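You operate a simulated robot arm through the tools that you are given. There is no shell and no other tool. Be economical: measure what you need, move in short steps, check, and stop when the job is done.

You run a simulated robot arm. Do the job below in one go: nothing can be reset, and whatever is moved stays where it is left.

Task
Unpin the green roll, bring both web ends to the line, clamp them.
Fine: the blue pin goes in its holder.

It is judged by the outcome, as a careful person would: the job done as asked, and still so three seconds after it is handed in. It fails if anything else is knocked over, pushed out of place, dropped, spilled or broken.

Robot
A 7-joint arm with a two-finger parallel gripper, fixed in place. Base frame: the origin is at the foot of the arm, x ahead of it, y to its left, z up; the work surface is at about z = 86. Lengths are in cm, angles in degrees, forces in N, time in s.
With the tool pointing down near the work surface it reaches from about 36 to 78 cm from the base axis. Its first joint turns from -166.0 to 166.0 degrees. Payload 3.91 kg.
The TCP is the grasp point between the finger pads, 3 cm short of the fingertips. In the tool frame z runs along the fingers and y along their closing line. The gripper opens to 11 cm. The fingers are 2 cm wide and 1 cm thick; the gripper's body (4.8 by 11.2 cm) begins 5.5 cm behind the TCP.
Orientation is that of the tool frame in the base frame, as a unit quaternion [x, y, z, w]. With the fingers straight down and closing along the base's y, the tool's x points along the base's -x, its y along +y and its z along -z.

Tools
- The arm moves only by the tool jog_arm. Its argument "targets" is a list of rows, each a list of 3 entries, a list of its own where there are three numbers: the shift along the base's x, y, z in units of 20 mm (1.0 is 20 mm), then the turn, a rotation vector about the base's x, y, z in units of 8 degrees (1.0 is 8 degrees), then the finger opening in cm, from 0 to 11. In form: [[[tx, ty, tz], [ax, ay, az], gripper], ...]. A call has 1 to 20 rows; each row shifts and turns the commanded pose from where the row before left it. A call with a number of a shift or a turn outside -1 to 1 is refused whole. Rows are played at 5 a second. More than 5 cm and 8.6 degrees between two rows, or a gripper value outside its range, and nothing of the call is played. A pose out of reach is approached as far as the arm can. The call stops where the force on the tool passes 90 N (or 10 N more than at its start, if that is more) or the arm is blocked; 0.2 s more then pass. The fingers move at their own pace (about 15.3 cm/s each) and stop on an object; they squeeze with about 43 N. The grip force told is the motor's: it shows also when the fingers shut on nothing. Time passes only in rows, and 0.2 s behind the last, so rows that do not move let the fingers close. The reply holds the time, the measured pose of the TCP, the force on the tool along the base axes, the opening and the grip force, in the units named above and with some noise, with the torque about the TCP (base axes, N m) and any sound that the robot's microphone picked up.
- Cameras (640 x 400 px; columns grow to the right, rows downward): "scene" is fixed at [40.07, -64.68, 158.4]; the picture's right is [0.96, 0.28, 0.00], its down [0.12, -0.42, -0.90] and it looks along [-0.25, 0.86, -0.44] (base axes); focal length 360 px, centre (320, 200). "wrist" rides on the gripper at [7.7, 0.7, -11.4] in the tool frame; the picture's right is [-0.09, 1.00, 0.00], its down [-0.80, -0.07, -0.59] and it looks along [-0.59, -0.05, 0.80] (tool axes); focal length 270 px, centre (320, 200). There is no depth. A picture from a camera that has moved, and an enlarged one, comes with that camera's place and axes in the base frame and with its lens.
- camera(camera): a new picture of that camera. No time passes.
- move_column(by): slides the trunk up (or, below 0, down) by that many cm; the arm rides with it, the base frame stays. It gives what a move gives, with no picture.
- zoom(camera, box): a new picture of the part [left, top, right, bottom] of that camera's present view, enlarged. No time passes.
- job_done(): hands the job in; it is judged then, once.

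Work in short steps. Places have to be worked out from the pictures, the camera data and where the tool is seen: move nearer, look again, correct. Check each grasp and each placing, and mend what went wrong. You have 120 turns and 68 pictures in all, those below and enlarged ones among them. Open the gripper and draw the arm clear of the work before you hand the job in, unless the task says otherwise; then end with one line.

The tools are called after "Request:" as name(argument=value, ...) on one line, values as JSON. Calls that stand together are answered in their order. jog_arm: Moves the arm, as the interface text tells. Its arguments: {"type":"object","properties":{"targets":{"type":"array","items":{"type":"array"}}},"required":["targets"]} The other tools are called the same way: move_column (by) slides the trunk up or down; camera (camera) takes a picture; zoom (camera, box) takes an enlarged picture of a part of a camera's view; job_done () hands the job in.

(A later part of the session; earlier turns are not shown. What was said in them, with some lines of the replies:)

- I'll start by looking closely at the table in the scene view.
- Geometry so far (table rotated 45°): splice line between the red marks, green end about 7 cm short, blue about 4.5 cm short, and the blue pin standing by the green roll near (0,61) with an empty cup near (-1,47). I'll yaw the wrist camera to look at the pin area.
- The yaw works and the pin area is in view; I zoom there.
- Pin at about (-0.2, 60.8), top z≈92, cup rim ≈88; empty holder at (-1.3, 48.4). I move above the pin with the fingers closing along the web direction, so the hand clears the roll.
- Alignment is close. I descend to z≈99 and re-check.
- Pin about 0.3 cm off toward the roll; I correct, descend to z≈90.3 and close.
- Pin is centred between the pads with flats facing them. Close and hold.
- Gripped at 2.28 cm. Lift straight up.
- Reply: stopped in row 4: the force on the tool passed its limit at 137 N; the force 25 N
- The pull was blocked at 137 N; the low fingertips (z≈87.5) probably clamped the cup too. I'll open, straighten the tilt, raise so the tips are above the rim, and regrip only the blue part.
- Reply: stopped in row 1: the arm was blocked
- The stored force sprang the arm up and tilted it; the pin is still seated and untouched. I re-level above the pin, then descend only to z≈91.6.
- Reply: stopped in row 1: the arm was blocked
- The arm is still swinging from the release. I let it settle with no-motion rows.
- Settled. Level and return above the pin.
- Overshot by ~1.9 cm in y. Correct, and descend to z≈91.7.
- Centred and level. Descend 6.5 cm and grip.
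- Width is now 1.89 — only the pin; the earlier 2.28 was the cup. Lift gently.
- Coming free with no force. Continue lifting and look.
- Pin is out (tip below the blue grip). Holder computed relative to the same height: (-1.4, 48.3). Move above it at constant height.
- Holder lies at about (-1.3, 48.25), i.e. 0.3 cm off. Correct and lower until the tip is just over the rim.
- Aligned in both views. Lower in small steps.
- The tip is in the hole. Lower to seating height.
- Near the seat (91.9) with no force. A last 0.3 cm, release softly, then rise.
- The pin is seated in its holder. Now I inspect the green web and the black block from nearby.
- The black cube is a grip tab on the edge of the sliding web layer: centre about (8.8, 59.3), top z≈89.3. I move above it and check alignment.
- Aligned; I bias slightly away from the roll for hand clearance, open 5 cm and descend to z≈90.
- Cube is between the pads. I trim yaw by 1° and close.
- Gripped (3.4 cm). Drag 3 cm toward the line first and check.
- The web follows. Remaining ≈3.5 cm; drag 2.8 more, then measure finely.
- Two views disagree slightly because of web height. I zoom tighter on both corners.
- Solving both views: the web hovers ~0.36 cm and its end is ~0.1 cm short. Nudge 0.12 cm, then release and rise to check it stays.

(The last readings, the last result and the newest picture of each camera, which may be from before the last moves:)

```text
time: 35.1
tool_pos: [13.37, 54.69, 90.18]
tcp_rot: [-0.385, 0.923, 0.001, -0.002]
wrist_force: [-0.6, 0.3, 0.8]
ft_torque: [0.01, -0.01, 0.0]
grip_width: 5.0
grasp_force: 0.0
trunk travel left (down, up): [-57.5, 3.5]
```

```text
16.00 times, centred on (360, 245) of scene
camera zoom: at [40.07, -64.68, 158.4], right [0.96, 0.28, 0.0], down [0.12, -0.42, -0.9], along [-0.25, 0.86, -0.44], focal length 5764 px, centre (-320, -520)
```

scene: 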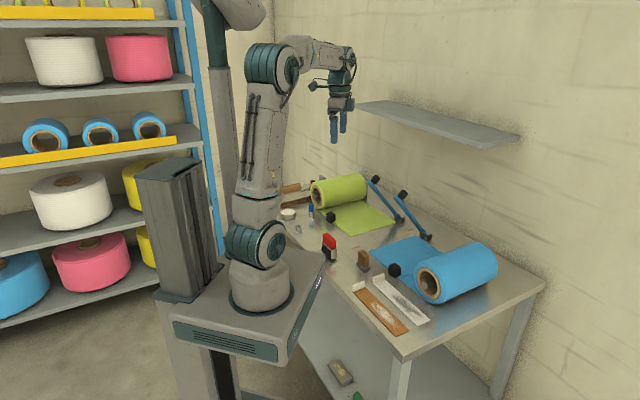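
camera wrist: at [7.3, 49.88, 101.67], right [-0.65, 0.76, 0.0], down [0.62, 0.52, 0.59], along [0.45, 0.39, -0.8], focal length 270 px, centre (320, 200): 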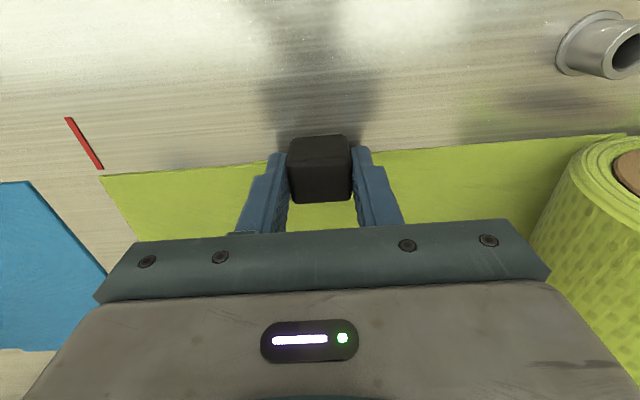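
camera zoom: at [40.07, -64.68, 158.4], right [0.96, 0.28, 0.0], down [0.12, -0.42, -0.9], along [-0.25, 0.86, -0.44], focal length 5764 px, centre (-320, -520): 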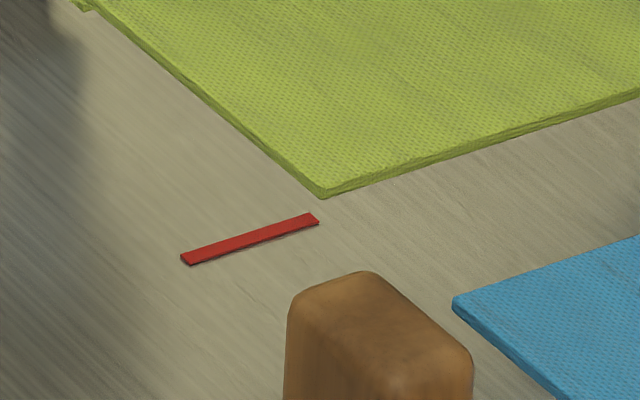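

No springback. I'll rise and place the wrist camera directly over the line plane, to measure both ends without parallax.

Request:
jog_arm(targets=[[[0, 0, 0.8], [0, 0, 0], 5], [[0, 0, 1], [0, 0, 0], 5], [[0, 0, 1], [0, 0, 0], 5], [[0, 0, 1], [0, 0, 0], 5], [[0, 0, 1], [0, 0, 0], 5], [[0.3, -0.75, 1], [0, 0, 0], 5], [[0.31, -0.75, 1], [0, 0, 0], 5], [[0.31, -0.75, 0.8], [0, 0, 0], 5], [[0.31, -0.75, 0], [0, 0, 0], 5], [[0.31, -0.75, 0], [0, 0, 0], 5], [[0.31, -0.75, 0], [0, 0, 0], 5], [[0.31, -0.75, 0], [0, 0, 0], 5], [[0.31, -0.75, 0], [0, 0, 0], 5], [[0.31, -0.75, 0], [0, 0, 0], 5], [[0.31, -0.75, 0], [0, 0, 0], 5], [[0, 0, 0], [0, 0, 0], 5]])

Request:
camera(camera="wrist")

```text
time: 38.5
tool_pos: [19.62, 39.72, 105.43]
tcp_rot: [-0.385, 0.923, 0.0, -0.001]
wrist_force: [-0.1, -0.2, 0.1]
ft_torque: [-0.01, -0.04, 0.0]
grip_width: 5.0
grasp_force: 0.1
trunk travel left (down, up): [-57.5, 3.5]
```

```text
28 pictures are left
camera wrist: at [13.69, 34.68, 116.83], right [-0.65, 0.76, 0.0], down [0.62, 0.52, 0.59], along [0.45, 0.38, -0.81], focal length 270 px, centre (320, 200)
```

wrist: 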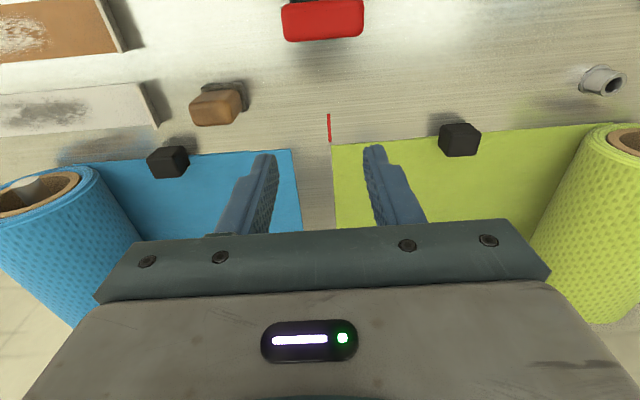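

Request:
zoom(camera="wrist", box=[280, 100, 380, 170])

```text
5.71 times, centred on (330, 135) of wrist
camera zoom: at [13.69, 34.68, 116.83], right [-0.65, 0.76, 0.0], down [0.62, 0.52, 0.59], along [0.45, 0.38, -0.81], focal length 1544 px, centre (263, 571)
```

zoom: 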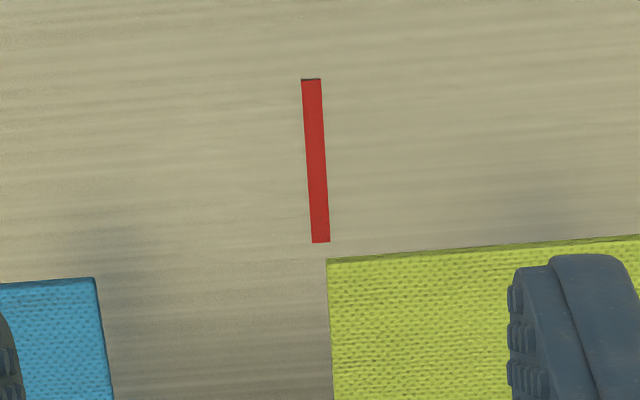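

Green end sits within ~0.1 cm of the line, square to it. Blue end is 4.85 cm off; its tab is near (36.7, 31.3). Move above the blue tab.

Request:
jog_arm(targets=[[[0.85, -0.42, 0], [0, 0, 0], 6], [[0.85, -0.42, 0], [0, 0, 0], 6], [[0.85, -0.42, 0], [0, 0, 0], 6], [[0.85, -0.42, 0], [0, 0, 0], 6], [[0.85, -0.42, 0], [0, 0, 0], 6], [[0.85, -0.42, 0], [0, 0, 0], 6], [[0.85, -0.42, 0], [0, 0, 0], 6], [[0.85, -0.42, -0.5], [0, 0, 0], 6], [[0.85, -0.42, -0.8], [0, 0, 0], 6], [[0.85, -0.42, -0.9], [0, 0, 0], 6], [[0, 0, -0.9], [0, 0, 0], 6], [[0, 0, 0], [0, 0, 0], 6]])

Request:
camera(camera="wrist")

```text
time: 41.1
tool_pos: [36.51, 31.47, 99.29]
tcp_rot: [-0.386, 0.923, 0.001, -0.001]
wrist_force: [-0.7, -1.1, -0.3]
ft_torque: [0.03, 0.04, 0.0]
grip_width: 6.0
grasp_force: 0.0
trunk travel left (down, up): [-57.5, 3.5]
```

```text
26 pictures are left
camera wrist: at [30.57, 26.44, 110.74], right [-0.65, 0.76, 0.0], down [0.62, 0.52, 0.59], along [0.45, 0.38, -0.81], focal length 270 px, centre (320, 200)
```

wrist: 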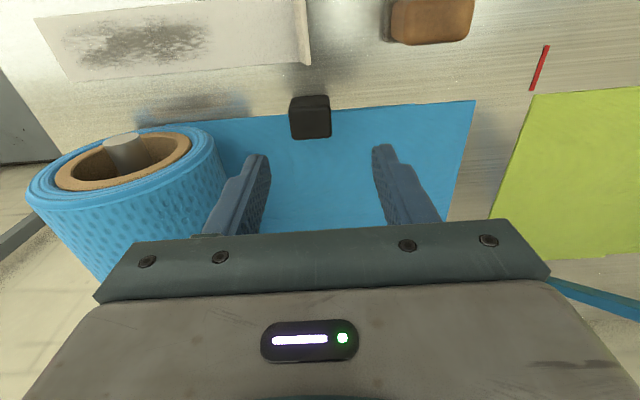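

Tab about 0.6 cm off toward the blue roll; correct and descend to z≈90.2 with 5.4 cm opening.

Request:
jog_arm(targets=[[[0.13, -0.05, -0.8], [0, 0, 0], 5.4], [[0.12, -0.05, -0.8], [0, 0, 0], 5.4], [[0, 0, -0.8], [0, 0, 0], 5.4], [[0, 0, -0.8], [0, 0, 0], 5.4], [[0, 0, -0.8], [0, 0, 0], 5.4], [[0, 0, -0.5], [0, 0, 0], 5.4], [[0, 0, 0], [0, 0, 0], 5.4]])

Request:
zoom(camera="wrist", box=[200, 60, 440, 240])

```text
time: 42.7
tool_pos: [37.02, 30.98, 90.15]
tcp_rot: [-0.385, 0.923, 0.0, -0.001]
wrist_force: [-0.3, -0.6, -0.6]
ft_torque: [-0.01, 0.0, -0.01]
grip_width: 5.41
grasp_force: 0.2
trunk travel left (down, up): [-57.5, 3.5]
```

```text
2.22 times, centred on (320, 150) of wrist
camera zoom: at [31.06, 25.94, 101.67], right [-0.65, 0.76, 0.0], down [0.62, 0.52, 0.59], along [0.45, 0.38, -0.81], focal length 601 px, centre (320, 311)
```

zoom: 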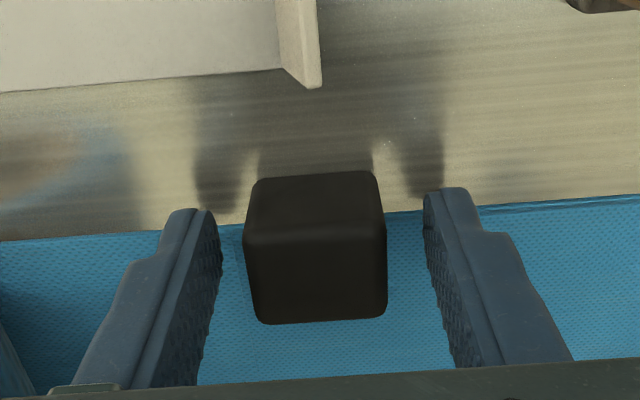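

Good placement. Close, then drag 4.2 cm toward the line (−e).

Request:
jog_arm(targets=[[[0, 0, 0], [0, 0, 0], 3], [[0, 0, 0], [0, 0, 0], 0], [[0, 0, 0], [0, 0, 0], 0], [[-0.165, 0.165, 0], [0, 0, 0], 0], [[-0.165, 0.165, 0], [0, 0, 0], 0], [[-0.165, 0.165, 0], [0, 0, 0], 0], [[-0.165, 0.165, 0], [0, 0, 0], 0], [[-0.165, 0.165, 0], [0, 0, 0], 0], [[-0.165, 0.165, 0], [0, 0, 0], 0], [[-0.165, 0.165, 0], [0, 0, 0], 0], [[-0.165, 0.165, 0], [0, 0, 0], 0], [[-0.165, 0.165, 0], [0, 0, 0], 0], [[0, 0, 0], [0, 0, 0], 0], [[0, 0, 0], [0, 0, 0], 0]])

Request:
zoom(camera="scene", box=[340, 215, 430, 265])

Request:
zoom(camera="wrist", box=[460, 90, 600, 240])

```text
time: 45.7
tool_pos: [33.88, 34.14, 90.14]
tcp_rot: [-0.386, 0.923, 0.001, -0.001]
wrist_force: [-9.3, -7.3, 4.3]
ft_torque: [-0.82, 0.73, -0.96]
grip_width: 3.39
grasp_force: 45.3
trunk travel left (down, up): [-57.5, 3.5]
```

```text
7.11 times, centred on (385, 240) of scene
camera zoom: at [40.07, -64.68, 158.4], right [0.96, 0.28, 0.0], down [0.12, -0.42, -0.9], along [-0.25, 0.86, -0.44], focal length 2562 px, centre (-142, -84)
```

zoom: 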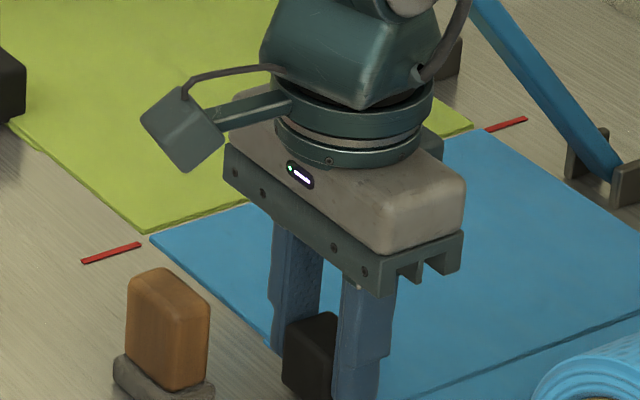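

```text
2.67 times, centred on (530, 165) of wrist
camera zoom: at [27.99, 29.03, 101.67], right [-0.65, 0.76, 0.0], down [0.62, 0.52, 0.59], along [0.45, 0.38, -0.81], focal length 721 px, centre (-240, 293)
```

zoom: 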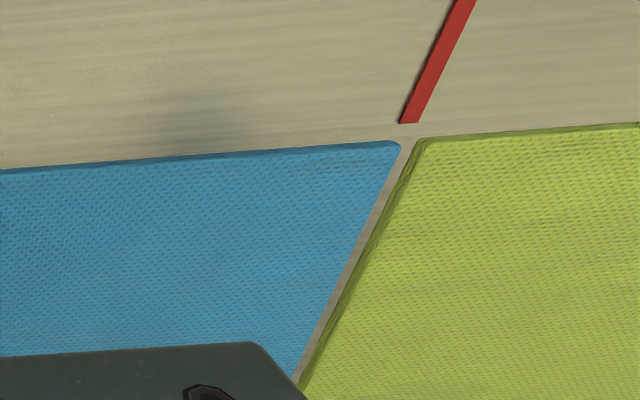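

Remaining gap ≈0.42 cm, of which 0.1 is green's. Nudge blue 0.34 cm further.

Request:
jog_arm(targets=[[[-0.06, 0.06, 0], [0, 0, 0], 0], [[-0.06, 0.06, 0], [0, 0, 0], 0], [[0, 0, 0], [0, 0, 0], 0], [[0, 0, 0], [0, 0, 0], 0]])

Request:
zoom(camera="wrist", box=[460, 90, 600, 240])

```text
time: 46.7
tool_pos: [33.71, 34.29, 90.34]
tcp_rot: [-0.385, 0.923, 0.0, -0.001]
wrist_force: [-10.3, -12.2, -3.1]
ft_torque: [-0.18, -0.33, -0.59]
grip_width: 3.37
grasp_force: 44.8
trunk travel left (down, up): [-57.5, 3.5]
```

```text
2.67 times, centred on (530, 165) of wrist
camera zoom: at [27.82, 29.2, 101.67], right [-0.65, 0.76, 0.0], down [0.62, 0.52, 0.59], along [0.45, 0.38, -0.81], focal length 721 px, centre (-240, 293)
```

zoom: 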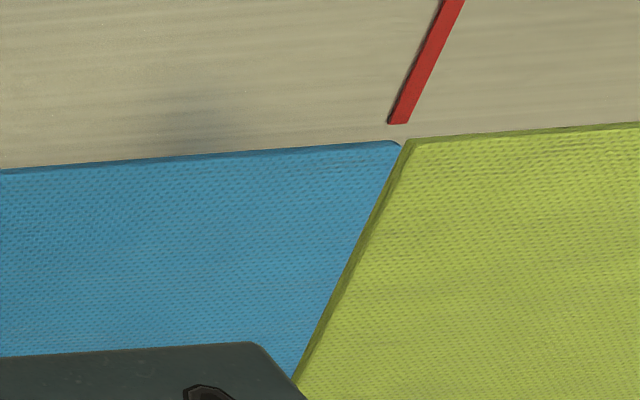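

Ends now nearly butt at the line. Release and rise.

Request:
jog_arm(targets=[[[0, 0, 0], [0, 0, 0], 5.4], [[0, 0, 0], [0, 0, 0], 5.4], [[0, 0, 0.7], [0, 0, 0], 5.4], [[0, 0, 1], [0, 0, 0], 5.4], [[0, 0, 1], [0, 0, 0], 5.4], [[0, 0, 1], [0, 0, 0], 5.4], [[0, 0, 1], [0, 0, 0], 5.4], [[0, 0, 1], [0, 0, 0], 3], [[0, 0, 1], [0, 0, 0], 0], [[0, 0, 1], [0, 0, 0], 0], [[0, 0, 1], [0, 0, 0], 0], [[0, 0, 0], [0, 0, 0], 0]])

Request:
zoom(camera="scene", box=[320, 160, 440, 260])

```text
time: 49.3
tool_pos: [33.9, 34.25, 107.55]
tcp_rot: [-0.385, 0.923, 0.001, -0.001]
wrist_force: [0.0, -0.5, 0.6]
ft_torque: [0.02, 0.01, 0.01]
grip_width: 0.01
grasp_force: 37.9
trunk travel left (down, up): [-57.5, 3.5]
```

```text
4.00 times, centred on (380, 210) of scene
camera zoom: at [40.07, -64.68, 158.4], right [0.96, 0.28, 0.0], down [0.12, -0.42, -0.9], along [-0.25, 0.86, -0.44], focal length 1441 px, centre (80, 160)
```

zoom: 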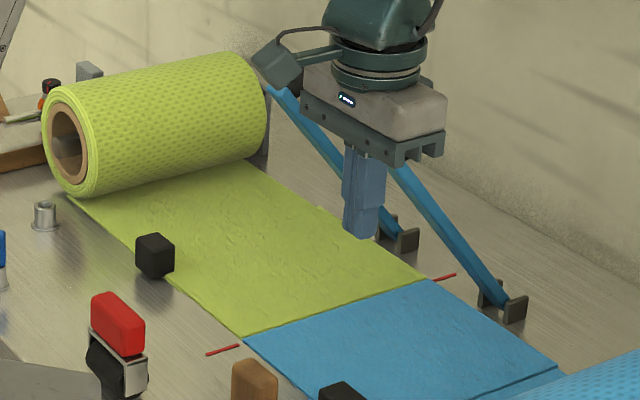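

Both ends meet at the line. Now the clamps: lever knobs estimated at u≈59, z≈107 (blue near (36.5,47.5), green near (26,58)). Rise and view the blue knob from close.

Request:
jog_arm(targets=[[[0, 0, 1], [0, 0, 0], 5], [[0, 0, 1], [0, 0, 0], 5], [[0, 0, 1], [0, 0, 0], 5], [[0, 0, 1], [0, 0, 0], 5], [[-0.1, 0.4, 0.5], [0, 0, 0], 6], [[-0.05, 0.7, 0], [0, 0, 0], 6], [[0, 0.8, 0], [0, 0, 0], 6], [[0, 0.8, 0], [0, 0, 0], 6], [[0, 0.8, 0], [0, 0, 0], 6], [[0, 0, 0], [0, 0, 0], 6]])

Request:
camera(camera="wrist")

```text
time: 51.5
tool_pos: [33.61, 41.29, 116.52]
tcp_rot: [-0.385, 0.923, 0.0, -0.001]
wrist_force: [-0.6, -1.3, -0.2]
ft_torque: [0.02, -0.02, 0.0]
grip_width: 5.99
grasp_force: 0.0
trunk travel left (down, up): [-57.5, 3.5]
```

```text
20 pictures are left
camera wrist: at [27.71, 36.21, 128.03], right [-0.65, 0.76, 0.0], down [0.61, 0.52, 0.59], along [0.45, 0.38, -0.81], focal length 270 px, centre (320, 200)
```

wrist: 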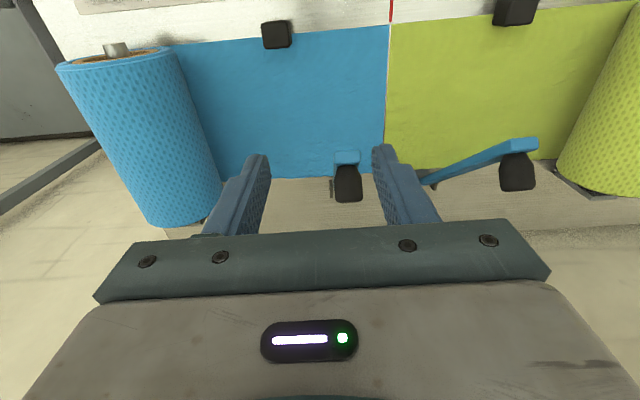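

Blue knob at (36.3, 47.0, 107), green knob at (25.7, 57.4, 107). Position over the blue knob and descend so the fingers straddle it.

Request:
jog_arm(targets=[[[0.34, 0.71, 0], [0, 0, 0], 6], [[0.34, 0.71, 0], [0, 0, 0], 6], [[0.34, 0.71, 0], [0, 0, 0], 6], [[0.33, 0.72, 0], [0, 0, 0], 6], [[0, 0, -0.8], [0, 0, 0], 6], [[0, 0, -0.8], [0, 0, 0], 6], [[0, 0, -0.8], [0, 0, 0], 6], [[0, 0, 0], [0, 0, 0], 6]])

Request:
camera(camera="wrist")

```text
time: 53.3
tool_pos: [36.1, 47.09, 111.7]
tcp_rot: [-0.385, 0.923, 0.0, -0.001]
wrist_force: [0.0, -0.3, -0.7]
ft_torque: [0.01, 0.02, 0.01]
grip_width: 6.01
grasp_force: 0.0
trunk travel left (down, up): [-57.5, 3.5]
```

```text
19 pictures are left
camera wrist: at [30.21, 42.01, 123.21], right [-0.65, 0.76, 0.0], down [0.62, 0.52, 0.59], along [0.45, 0.38, -0.81], focal length 270 px, centre (320, 200)
```

wrist: 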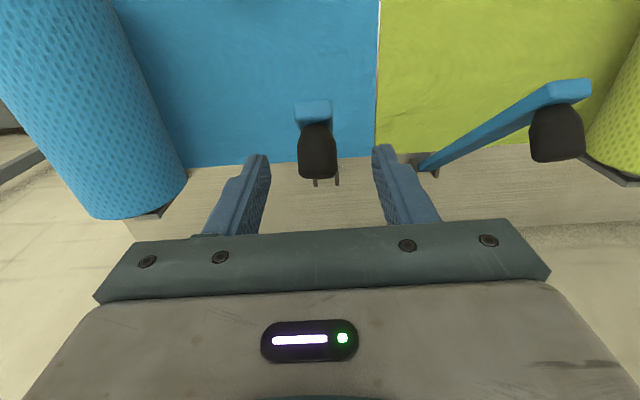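

Centred. Descend 3.6 cm and close on the knob.

Request:
jog_arm(targets=[[[0.03, -0.05, -0.9], [0, 0, 0], 6], [[0, 0, -0.9], [0, 0, 0], 6], [[0, 0, 0], [0, 0, 0], 6], [[0, 0, 0], [0, 0, 0], 3.5], [[0, 0, 0], [0, 0, 0], 0], [[0, 0, 0], [0, 0, 0], 0]])

```text
time: 54.7
tool_pos: [36.33, 46.98, 108.23]
tcp_rot: [-0.385, 0.923, 0.001, -0.001]
wrist_force: [0.3, -2.2, -1.5]
ft_torque: [0.21, 0.21, -0.39]
grip_width: 2.56
grasp_force: 44.6
trunk travel left (down, up): [-57.5, 3.5]
```

Knob gripped (2.56 cm). Follow the first 12° of the arc and check forces.

Request:
jog_arm(targets=[[[-0.35, -0.35, -0.355], [0, 0, 0], 0], [[-0.34, -0.34, -0.38], [0, 0, 0], 0], [[-0.32, -0.32, -0.405], [0, 0, 0], 0], [[-0.31, -0.31, -0.425], [0, 0, 0], 0], [[0, 0, 0], [0, 0, 0], 0]])

Request:
zoom(camera="scene", box=[350, 160, 450, 250])

```text
time: 55.9
tool_pos: [33.73, 44.27, 105.1]
tcp_rot: [-0.385, 0.923, 0.0, -0.001]
wrist_force: [6.3, -1.5, 4.7]
ft_torque: [1.1, -0.76, -0.29]
grip_width: 2.56
grasp_force: 44.7
trunk travel left (down, up): [-57.5, 3.5]
```

```text
4.44 times, centred on (400, 205) of scene
camera zoom: at [40.07, -64.68, 158.4], right [0.96, 0.28, 0.0], down [0.12, -0.42, -0.9], along [-0.25, 0.86, -0.44], focal length 1601 px, centre (-36, 178)
```

zoom: 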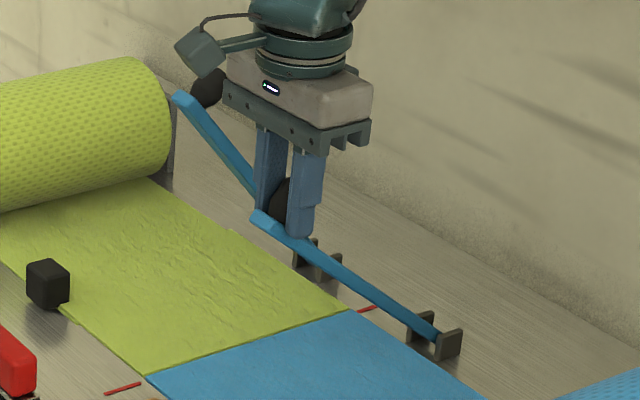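

The lever follows smoothly. Continue the arc.

Request:
jog_arm(targets=[[[-0.29, -0.29, -0.45], [0, 0, 0], 0], [[-0.275, -0.275, -0.47], [0, 0, 0], 0], [[-0.26, -0.26, -0.495], [0, 0, 0], 0], [[-0.24, -0.24, -0.505], [0, 0, 0], 0], [[-0.22, -0.22, -0.525], [0, 0, 0], 0], [[-0.2, -0.2, -0.545], [0, 0, 0], 0], [[0, 0, 0], [0, 0, 0], 0]])

Request:
zoom(camera="scene", box=[350, 160, 450, 250])

```text
time: 57.5
tool_pos: [30.66, 41.16, 99.29]
tcp_rot: [-0.386, 0.923, 0.001, -0.001]
wrist_force: [2.0, -2.6, 5.7]
ft_torque: [0.53, -0.96, 0.04]
grip_width: 2.54
grasp_force: 45.0
trunk travel left (down, up): [-57.5, 3.5]
```

```text
4.44 times, centred on (400, 205) of scene
camera zoom: at [40.07, -64.68, 158.4], right [0.96, 0.28, 0.0], down [0.12, -0.42, -0.9], along [-0.25, 0.86, -0.44], focal length 1601 px, centre (-36, 178)
```

zoom: 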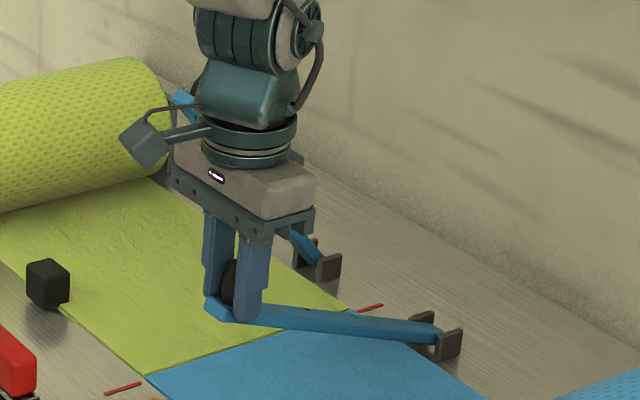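

Good. Continue down.

Request:
jog_arm(targets=[[[-0.18, -0.18, -0.555], [0, 0, 0], 0], [[-0.16, -0.16, -0.565], [0, 0, 0], 0], [[-0.135, -0.135, -0.58], [0, 0, 0], 0], [[-0.115, -0.115, -0.585], [0, 0, 0], 0], [[-0.09, -0.09, -0.595], [0, 0, 0], 0], [[0, 0, 0], [0, 0, 0], 0]])

Request:
zoom(camera="scene", box=[340, 180, 440, 270])

```text
time: 58.9
tool_pos: [29.27, 39.89, 93.16]
tcp_rot: [-0.384, 0.923, 0.001, -0.001]
wrist_force: [-1.3, -11.1, 4.2]
ft_torque: [0.19, -0.86, 0.03]
grip_width: 2.6
grasp_force: 45.2
trunk travel left (down, up): [-57.5, 3.5]
```

```text
4.44 times, centred on (390, 225) of scene
camera zoom: at [40.07, -64.68, 158.4], right [0.96, 0.28, 0.0], down [0.12, -0.42, -0.9], along [-0.25, 0.86, -0.44], focal length 1601 px, centre (9, 89)
```

zoom: 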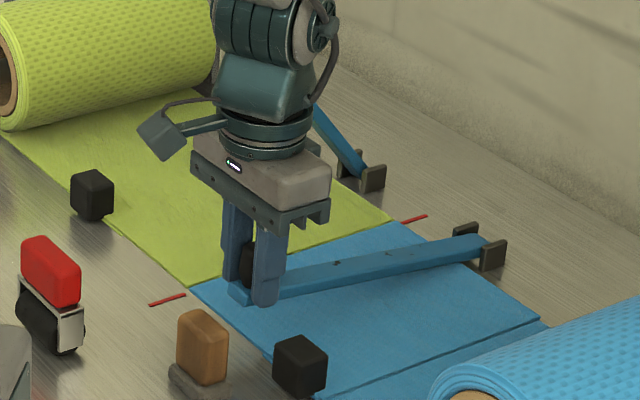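

Nearly down. Continue carefully by ~2 cm.

Request:
jog_arm(targets=[[[-0.05, -0.05, -0.4], [0, 0, 0], 0], [[-0.03, -0.03, -0.4], [0, 0, 0], 0], [[0, 0, -0.3], [0, 0, 0], 0], [[0, 0, 0], [0, 0, 0], 0]])

Request:
zoom(camera="scene", box=[340, 190, 440, 270])

```text
time: 59.9
tool_pos: [28.9, 39.68, 91.21]
tcp_rot: [-0.385, 0.923, 0.0, -0.001]
wrist_force: [-3.6, -14.1, 5.9]
ft_torque: [0.32, -1.08, 0.07]
grip_width: 2.55
grasp_force: 44.8
trunk travel left (down, up): [-57.5, 3.5]
```

```text
5.00 times, centred on (390, 230) of scene
camera zoom: at [40.07, -64.68, 158.4], right [0.96, 0.28, 0.0], down [0.12, -0.42, -0.9], along [-0.25, 0.86, -0.44], focal length 1801 px, centre (-30, 50)
```

zoom: 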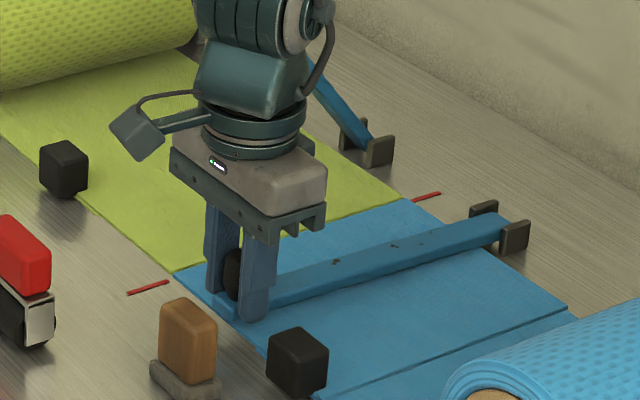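

Little resistance yet; go on 0.8 cm more in small steps.

Request:
jog_arm(targets=[[[0, 0, -0.15], [0, 0, 0], 0], [[0, 0, -0.15], [0, 0, 0], 0], [[0, 0, -0.15], [0, 0, 0], 0], [[0, 0, 0], [0, 0, 0], 0]])

```text
time: 60.9
tool_pos: [29.11, 39.63, 90.3]
tcp_rot: [-0.385, 0.923, 0.0, 0.0]
wrist_force: [-7.6, -15.3, 10.5]
ft_torque: [-0.41, -0.36, -0.04]
grip_width: 2.54
grasp_force: 45.1
trunk travel left (down, up): [-57.5, 3.5]
```

Vertical force starts building (10 N). I release, rise and look at the lever.

Request:
jog_arm(targets=[[[0, 0, 0], [0, 0, 0], 4.5], [[0, 0, 0], [0, 0, 0], 5.5], [[0, 0, 0.5], [0, 0, 0], 5.5], [[0, 0, 1], [0, 0, 0], 5.5], [[0, 0, 1], [0, 0, 0], 5.5], [[0, 0, 1], [0, 0, 0], 5.5], [[0, 0, 0], [0, 0, 0], 0], [[0, 0, 0], [0, 0, 0], 0]])

Request:
zoom(camera="scene", box=[340, 200, 440, 270])

Request:
camera(camera="wrist")

```text
time: 62.7
tool_pos: [29.15, 39.81, 97.34]
tcp_rot: [-0.385, 0.923, 0.0, -0.001]
wrist_force: [0.4, -0.5, -0.3]
ft_torque: [-0.01, -0.01, -0.03]
grip_width: 0.01
grasp_force: 37.6
trunk travel left (down, up): [-57.5, 3.5]
```

```text
5.71 times, centred on (390, 235) of scene
camera zoom: at [40.07, -64.68, 158.4], right [0.96, 0.28, 0.0], down [0.12, -0.42, -0.9], along [-0.25, 0.86, -0.44], focal length 2059 px, centre (-80, 0)
```

zoom: 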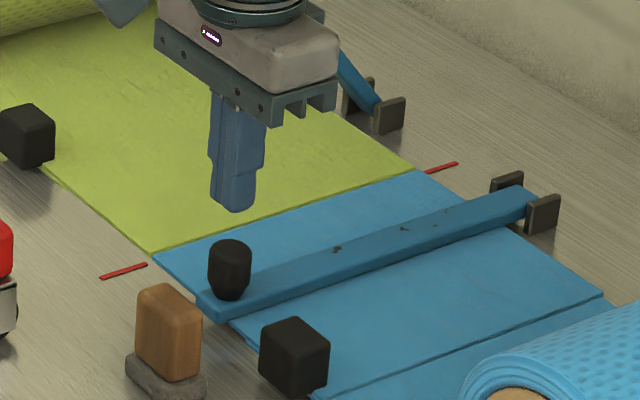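

```text
13 pictures are left
camera wrist: at [23.16, 34.75, 108.73], right [-0.65, 0.76, 0.0], down [0.62, 0.52, 0.59], along [0.45, 0.38, -0.81], focal length 270 px, centre (320, 200)
```

wrist: 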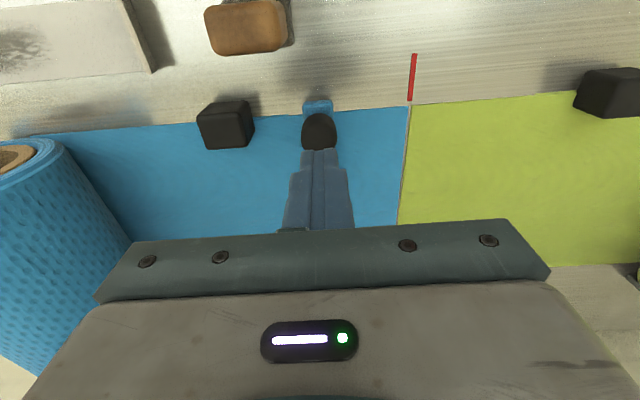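

The lever lies across the blue web. To be sure it's home, I press the knob top with closed fingertips.

Request:
jog_arm(targets=[[[-0.35, -0.38, 0], [0, 0, 0], 0], [[0, 0, -0.3], [0, 0, 0], 0], [[0, 0, -0.3], [0, 0, 0], 0], [[0, 0, -0.2], [0, 0, 0], 0], [[0, 0, -0.2], [0, 0, 0], 0], [[0, 0, 0], [0, 0, 0], 0]])

```text
time: 64.1
tool_pos: [28.41, 38.89, 95.09]
tcp_rot: [-0.386, 0.923, 0.0, -0.001]
wrist_force: [0.3, -0.6, 0.9]
ft_torque: [0.0, 0.02, 0.0]
grip_width: 0.0
grasp_force: 37.4
trunk travel left (down, up): [-57.5, 3.5]
```

Request:
jog_arm(targets=[[[0, 0, -0.2], [0, 0, 0], 0], [[0, 0, -0.2], [0, 0, 0], 0], [[0, 0, -0.2], [0, 0, 0], 0], [[0, 0, 0], [0, 0, 0], 0]])

```text
time: 65.1
tool_pos: [28.47, 38.85, 94.17]
tcp_rot: [-0.385, 0.923, 0.002, 0.001]
wrist_force: [0.7, -0.2, 29.7]
ft_torque: [0.12, -0.12, -0.01]
grip_width: 0.0
grasp_force: 38.0
trunk travel left (down, up): [-57.5, 3.5]
```

Firm contact (30 N) at the knob top. One more small push to see whether it yields.

Request:
jog_arm(targets=[[[0, 0, -0.15], [0, 0, 0], 0], [[0, 0, -0.1], [0, 0, 0], 0], [[0, 0, 0], [0, 0, 0], 0]])

```text
time: 65.9
tool_pos: [28.41, 39.01, 93.99]
tcp_rot: [-0.385, 0.923, 0.004, 0.004]
wrist_force: [1.0, -1.1, 70.5]
ft_torque: [0.24, -0.28, 0.06]
grip_width: 0.0
grasp_force: 38.2
trunk travel left (down, up): [-57.5, 3.5]
```

It's solidly home. Back off gently, rise clear, and move over the green knob at (25.7, 57.4).

Request:
jog_arm(targets=[[[0, 0, 0.15], [0, 0, 0], 0], [[0, 0, 0.25], [0, 0, 0], 0], [[0, 0, 0.6], [0, 0, 0], 0], [[0, 0, 1], [0, 0, 0], 0], [[0, 0, 1], [0, 0, 0], 0], [[0, 0, 1], [0, 0, 0], 0], [[0, 0, 1], [0, 0, 0], 0], [[0, 0, 1], [0, 0, 0], 2], [[0, 0, 1], [0, 0, 0], 4], [[0, 0, 1], [0, 0, 0], 6], [[0, 0, 1], [0, 0, 0], 6], [[0, 0, 1], [0, 0, 0], 6], [[0, 0, 1], [0, 0, 0], 6], [[0, 0, 0.5], [0, 0, 0], 6], [[0, 0, 0], [0, 0, 0], 6]])

Request:
jog_arm(targets=[[[-0.12, 0.8, 0], [0, 0, 0], 6], [[-0.12, 0.84, 0], [0, 0, 0], 6], [[-0.12, 0.84, 0], [0, 0, 0], 6], [[-0.12, 0.84, 0], [0, 0, 0], 6], [[-0.12, 0.84, 0], [0, 0, 0], 6], [[-0.12, 0.84, 0], [0, 0, 0], 6], [[-0.12, 0.84, 0], [0, 0, 0], 6], [[-0.12, 0.84, 0], [0, 0, 0], 6], [[-0.12, 0.84, 0], [0, 0, 0], 6], [[-0.12, 0.84, 0], [0, 0, 0], 6], [[-0.12, 0.84, 0], [0, 0, 0], 6], [[0, 0, 0], [0, 0, 0], 6]])

Request:
camera(camera="wrist")

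```text
time: 69.1
tool_pos: [28.43, 39.05, 116.3]
tcp_rot: [-0.385, 0.923, 0.001, -0.001]
wrist_force: [-0.4, 0.4, 0.0]
ft_torque: [-0.01, 0.01, 0.0]
grip_width: 5.99
grasp_force: 0.1
trunk travel left (down, up): [-57.5, 3.5]
```

```text
time: 71.7
tool_pos: [25.64, 57.37, 116.5]
tcp_rot: [-0.385, 0.923, 0.0, -0.002]
wrist_force: [-0.6, -0.4, 0.3]
ft_torque: [0.03, 0.0, 0.02]
grip_width: 6.0
grasp_force: 0.1
trunk travel left (down, up): [-57.5, 3.5]
```

```text
12 pictures are left
camera wrist: at [19.68, 52.33, 128.0], right [-0.65, 0.76, 0.0], down [0.62, 0.52, 0.59], along [0.45, 0.38, -0.81], focal length 270 px, centre (320, 200)
```

wrist: 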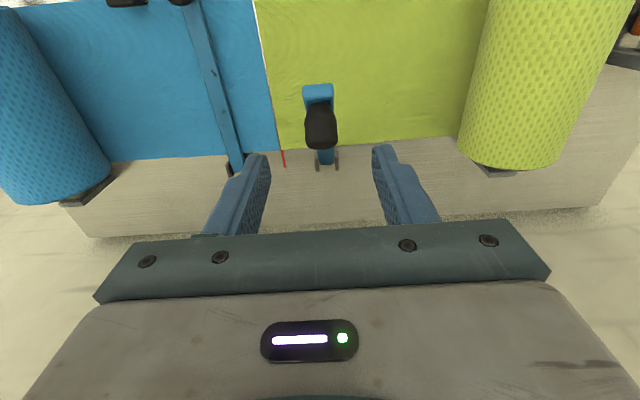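

Knob is centred. Descend and grip as with the blue one.

Request:
jog_arm(targets=[[[0.03, 0.05, -0.8], [0, 0, 0], 6], [[0, 0, -0.9], [0, 0, 0], 6], [[0, 0, -0.9], [0, 0, 0], 6], [[0, 0, -0.8], [0, 0, 0], 6], [[0, 0, -0.75], [0, 0, 0], 6], [[0, 0, 0], [0, 0, 0], 6], [[0, 0, 0], [0, 0, 0], 3.5], [[0, 0, 0], [0, 0, 0], 0], [[0, 0, 0], [0, 0, 0], 0]])

```text
time: 73.7
tool_pos: [25.82, 57.58, 108.24]
tcp_rot: [-0.385, 0.923, 0.001, -0.001]
wrist_force: [-1.8, 1.8, -1.7]
ft_torque: [0.37, 0.16, -0.41]
grip_width: 2.54
grasp_force: 44.6
trunk travel left (down, up): [-57.5, 3.5]
```

Same grip. Play the first part of the same arc.

Request:
jog_arm(targets=[[[-0.35, -0.35, -0.355], [0, 0, 0], 0], [[-0.34, -0.34, -0.38], [0, 0, 0], 0], [[-0.32, -0.32, -0.405], [0, 0, 0], 0], [[-0.31, -0.31, -0.425], [0, 0, 0], 0], [[-0.29, -0.29, -0.45], [0, 0, 0], 0], [[-0.275, -0.275, -0.47], [0, 0, 0], 0], [[-0.26, -0.26, -0.495], [0, 0, 0], 0], [[-0.24, -0.24, -0.505], [0, 0, 0], 0], [[-0.22, -0.22, -0.525], [0, 0, 0], 0], [[-0.2, -0.2, -0.545], [0, 0, 0], 0], [[0, 0, 0], [0, 0, 0], 0]])

Request:
zoom(camera="scene", box=[310, 160, 430, 260])

```text
time: 76.1
tool_pos: [20.15, 51.97, 99.1]
tcp_rot: [-0.386, 0.922, 0.001, -0.001]
wrist_force: [-4.7, 6.4, 3.8]
ft_torque: [1.0, -0.17, -0.11]
grip_width: 2.53
grasp_force: 44.8
trunk travel left (down, up): [-57.5, 3.5]
```

```text
4.00 times, centred on (370, 210) of scene
camera zoom: at [40.07, -64.68, 158.4], right [0.96, 0.28, 0.0], down [0.12, -0.42, -0.9], along [-0.25, 0.86, -0.44], focal length 1441 px, centre (120, 160)
```

zoom: 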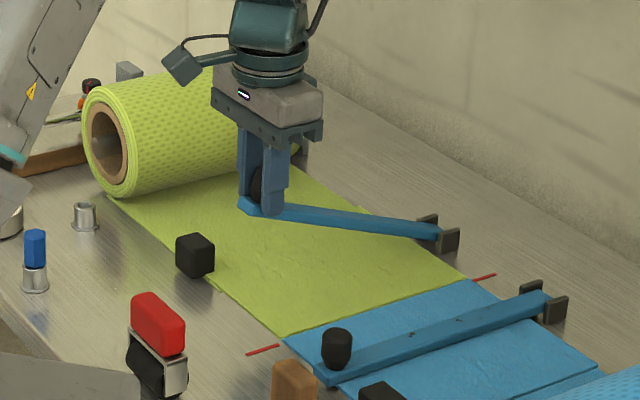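

Following well. Continue down to the web.

Request:
jog_arm(targets=[[[-0.18, -0.18, -0.555], [0, 0, 0], 0], [[-0.16, -0.16, -0.565], [0, 0, 0], 0], [[-0.135, -0.135, -0.58], [0, 0, 0], 0], [[-0.115, -0.115, -0.585], [0, 0, 0], 0], [[-0.09, -0.09, -0.595], [0, 0, 0], 0], [[-0.05, -0.05, -0.4], [0, 0, 0], 0], [[-0.03, -0.03, -0.4], [0, 0, 0], 0], [[0, 0, -0.3], [0, 0, 0], 0], [[0, 0, -0.15], [0, 0, 0], 0], [[0, 0, -0.15], [0, 0, 0], 0], [[0, 0, -0.15], [0, 0, 0], 0], [[0, 0, 0], [0, 0, 0], 0]])

```text
time: 78.7
tool_pos: [18.52, 50.39, 90.26]
tcp_rot: [-0.386, 0.922, 0.001, -0.001]
wrist_force: [-18.8, -8.9, 10.6]
ft_torque: [-0.49, -0.2, 0.06]
grip_width: 2.52
grasp_force: 45.3
trunk travel left (down, up): [-57.5, 3.5]
```

Same end state as the blue lever. Release, rise a little, close, and press the knob top (same relative offset).

Request:
jog_arm(targets=[[[0, 0, 0], [0, 0, 0], 4.5], [[0, 0, 0], [0, 0, 0], 5.5], [[0, 0, 0.5], [0, 0, 0], 5.5], [[0, 0, 1], [0, 0, 0], 5.5], [[0, 0, 1], [0, 0, 0], 5.5], [[0, 0, 1], [0, 0, 0], 5.5], [[0, 0, 0], [0, 0, 0], 0], [[0, 0, 0], [0, 0, 0], 0]])

Request:
camera(camera="wrist")

```text
time: 80.5
tool_pos: [18.9, 50.78, 97.06]
tcp_rot: [-0.386, 0.923, 0.0, -0.001]
wrist_force: [0.2, -0.7, 0.5]
ft_torque: [0.01, 0.01, 0.01]
grip_width: 0.01
grasp_force: 37.3
trunk travel left (down, up): [-57.5, 3.5]
```

```text
10 pictures are left
camera wrist: at [12.82, 45.55, 108.67], right [-0.65, 0.76, 0.0], down [0.62, 0.52, 0.59], along [0.45, 0.38, -0.81], focal length 270 px, centre (320, 200)
```

wrist: 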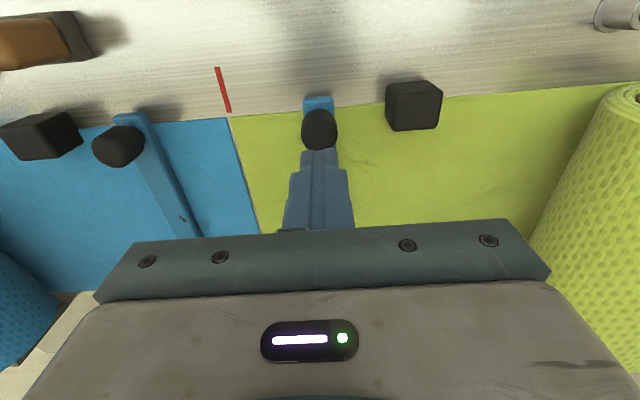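

Same geometry as before; shift over the knob and press to the same depth.

Request:
jog_arm(targets=[[[-0.38, -0.4, 0], [0, 0, 0], 0], [[0, 0, -0.4], [0, 0, 0], 0], [[0, 0, -0.4], [0, 0, 0], 0], [[0, 0, -0.3], [0, 0, 0], 0], [[0, 0, -0.2], [0, 0, 0], 0], [[0, 0, -0.15], [0, 0, 0], 0], [[0, 0, 0], [0, 0, 0], 0]])

```text
time: 82.1
tool_pos: [17.89, 49.63, 94.24]
tcp_rot: [-0.385, 0.923, 0.0, -0.002]
wrist_force: [-0.6, 0.3, 1.7]
ft_torque: [0.01, 0.02, -0.02]
grip_width: 0.01
grasp_force: 37.4
trunk travel left (down, up): [-57.5, 3.5]
```

Request:
jog_arm(targets=[[[0, 0, -0.15], [0, 0, 0], 0], [[0, 0, -0.15], [0, 0, 0], 0], [[0, 0, -0.1], [0, 0, 0], 0], [[0, 0, 0], [0, 0, 0], 0]])

```text
time: 83.1
tool_pos: [17.89, 49.55, 94.06]
tcp_rot: [-0.385, 0.923, 0.005, 0.002]
wrist_force: [3.5, -1.0, 59.6]
ft_torque: [0.19, -0.35, 0.44]
grip_width: 0.01
grasp_force: 38.2
trunk travel left (down, up): [-57.5, 3.5]
```

Solid at the same height (60 N). Back off gently, rise, open the gripper and draw clear, then inspect.

Request:
jog_arm(targets=[[[0, 0, 0.15], [0, 0, 0], 0], [[0, 0, 0.25], [0, 0, 0], 0], [[0, 0, 0.6], [0, 0, 0], 0], [[0, 0, 1], [0, 0, 0], 0], [[0, 0, 1], [0, 0, 0], 0], [[0, 0, 1], [0, 0, 0], 0], [[0, 0, 1], [0, 0, 0], 3], [[0, 0, 1], [0, 0, 0], 6], [[0, -0.3, 1], [0, 0, 0], 8], [[0, -0.5, 1], [0, 0, 0], 8], [[0, -0.5, 1], [0, 0, 0], 8], [[0, -0.5, 1], [0, 0, 0], 8], [[0.3, -0.5, 1], [0, 0, 0], 8], [[0.3, -0.5, 0.5], [0, 0, 0], 8], [[0.3, 0, 0], [0, 0, 0], 8], [[0, 0, 0], [0, 0, 0], 8]])

Request:
camera(camera="wrist")

Request:
zoom(camera="scene", box=[270, 160, 470, 310])

Request:
zoom(camera="scene", box=[340, 200, 440, 265])

```text
time: 86.5
tool_pos: [19.8, 44.08, 116.62]
tcp_rot: [-0.385, 0.923, 0.001, -0.001]
wrist_force: [0.5, 0.3, -0.5]
ft_torque: [-0.01, 0.02, -0.03]
grip_width: 8.0
grasp_force: 0.1
trunk travel left (down, up): [-57.5, 3.5]
```

```text
9 pictures are left
camera wrist: at [13.82, 38.96, 128.11], right [-0.65, 0.76, 0.0], down [0.61, 0.52, 0.59], along [0.45, 0.38, -0.81], focal length 270 px, centre (320, 200)
```

wrist: 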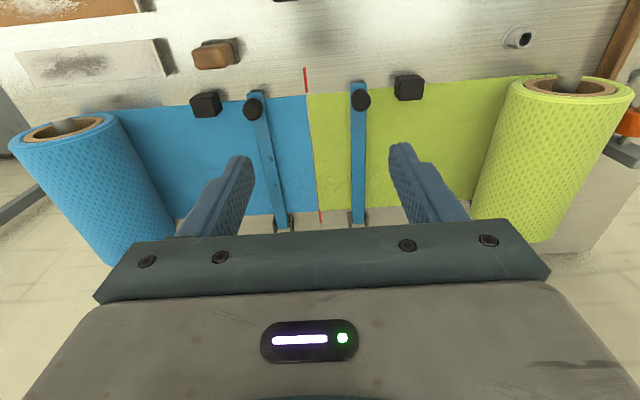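

```text
2.67 times, centred on (370, 235) of scene
camera zoom: at [40.07, -64.68, 158.4], right [0.96, 0.28, 0.0], down [0.12, -0.42, -0.9], along [-0.25, 0.86, -0.44], focal length 961 px, centre (187, 107)
```

zoom: 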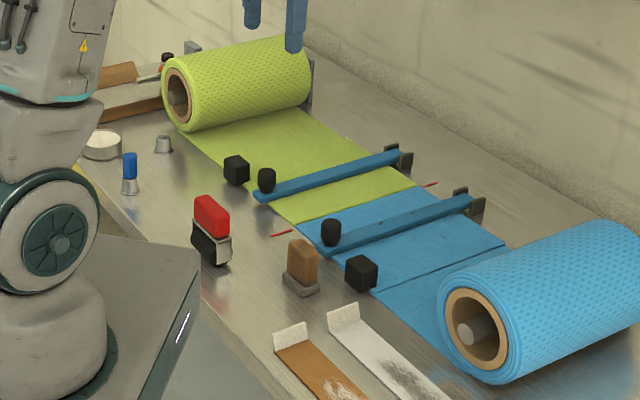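

```text
6.15 times, centred on (390, 232) of scene
camera zoom: at [40.07, -64.68, 158.4], right [0.96, 0.28, 0.0], down [0.12, -0.42, -0.9], along [-0.25, 0.86, -0.44], focal length 2217 px, centre (-111, 0)
```

zoom: 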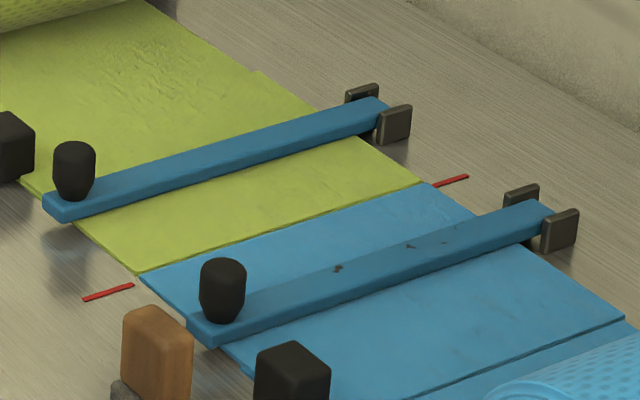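

Both levers are down, the ends butt at the line, and the pin is in its holder. A last check of the junction against the red marks.

Request:
zoom(camera="wrist", box=[270, 60, 360, 120])

Request:
zoom(camera="scene", box=[285, 205, 325, 240])

```text
6.67 times, centred on (315, 90) of wrist
camera zoom: at [13.82, 38.96, 128.11], right [-0.65, 0.76, 0.0], down [0.61, 0.52, 0.59], along [0.45, 0.38, -0.81], focal length 1802 px, centre (353, 933)
```

zoom: 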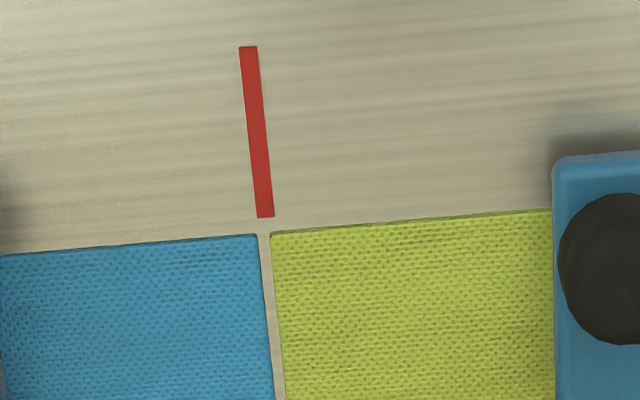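

```text
11.43 times, centred on (305, 222) of scene
camera zoom: at [40.07, -64.68, 158.4], right [0.96, 0.28, 0.0], down [0.12, -0.42, -0.9], along [-0.25, 0.86, -0.44], focal length 4117 px, centre (491, -57)
```

zoom: 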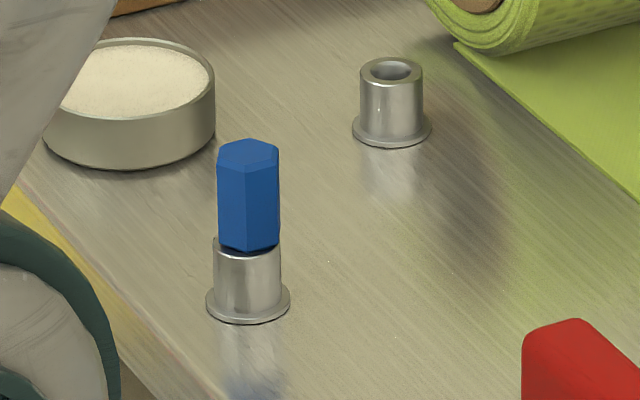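

Both ends sit about 0.15 cm either side of the line's centre, under the width of the mark. The clamps are down, the pin is seated in its holder, and the arm is clear with the gripper open, so I'm handing in.

Request:
job_done()

```text
The job is handed in.
```

The green roll is unpinned with the blue pin in its holder, and both web ends are at the line (about 0.15 cm either side) and clamped.
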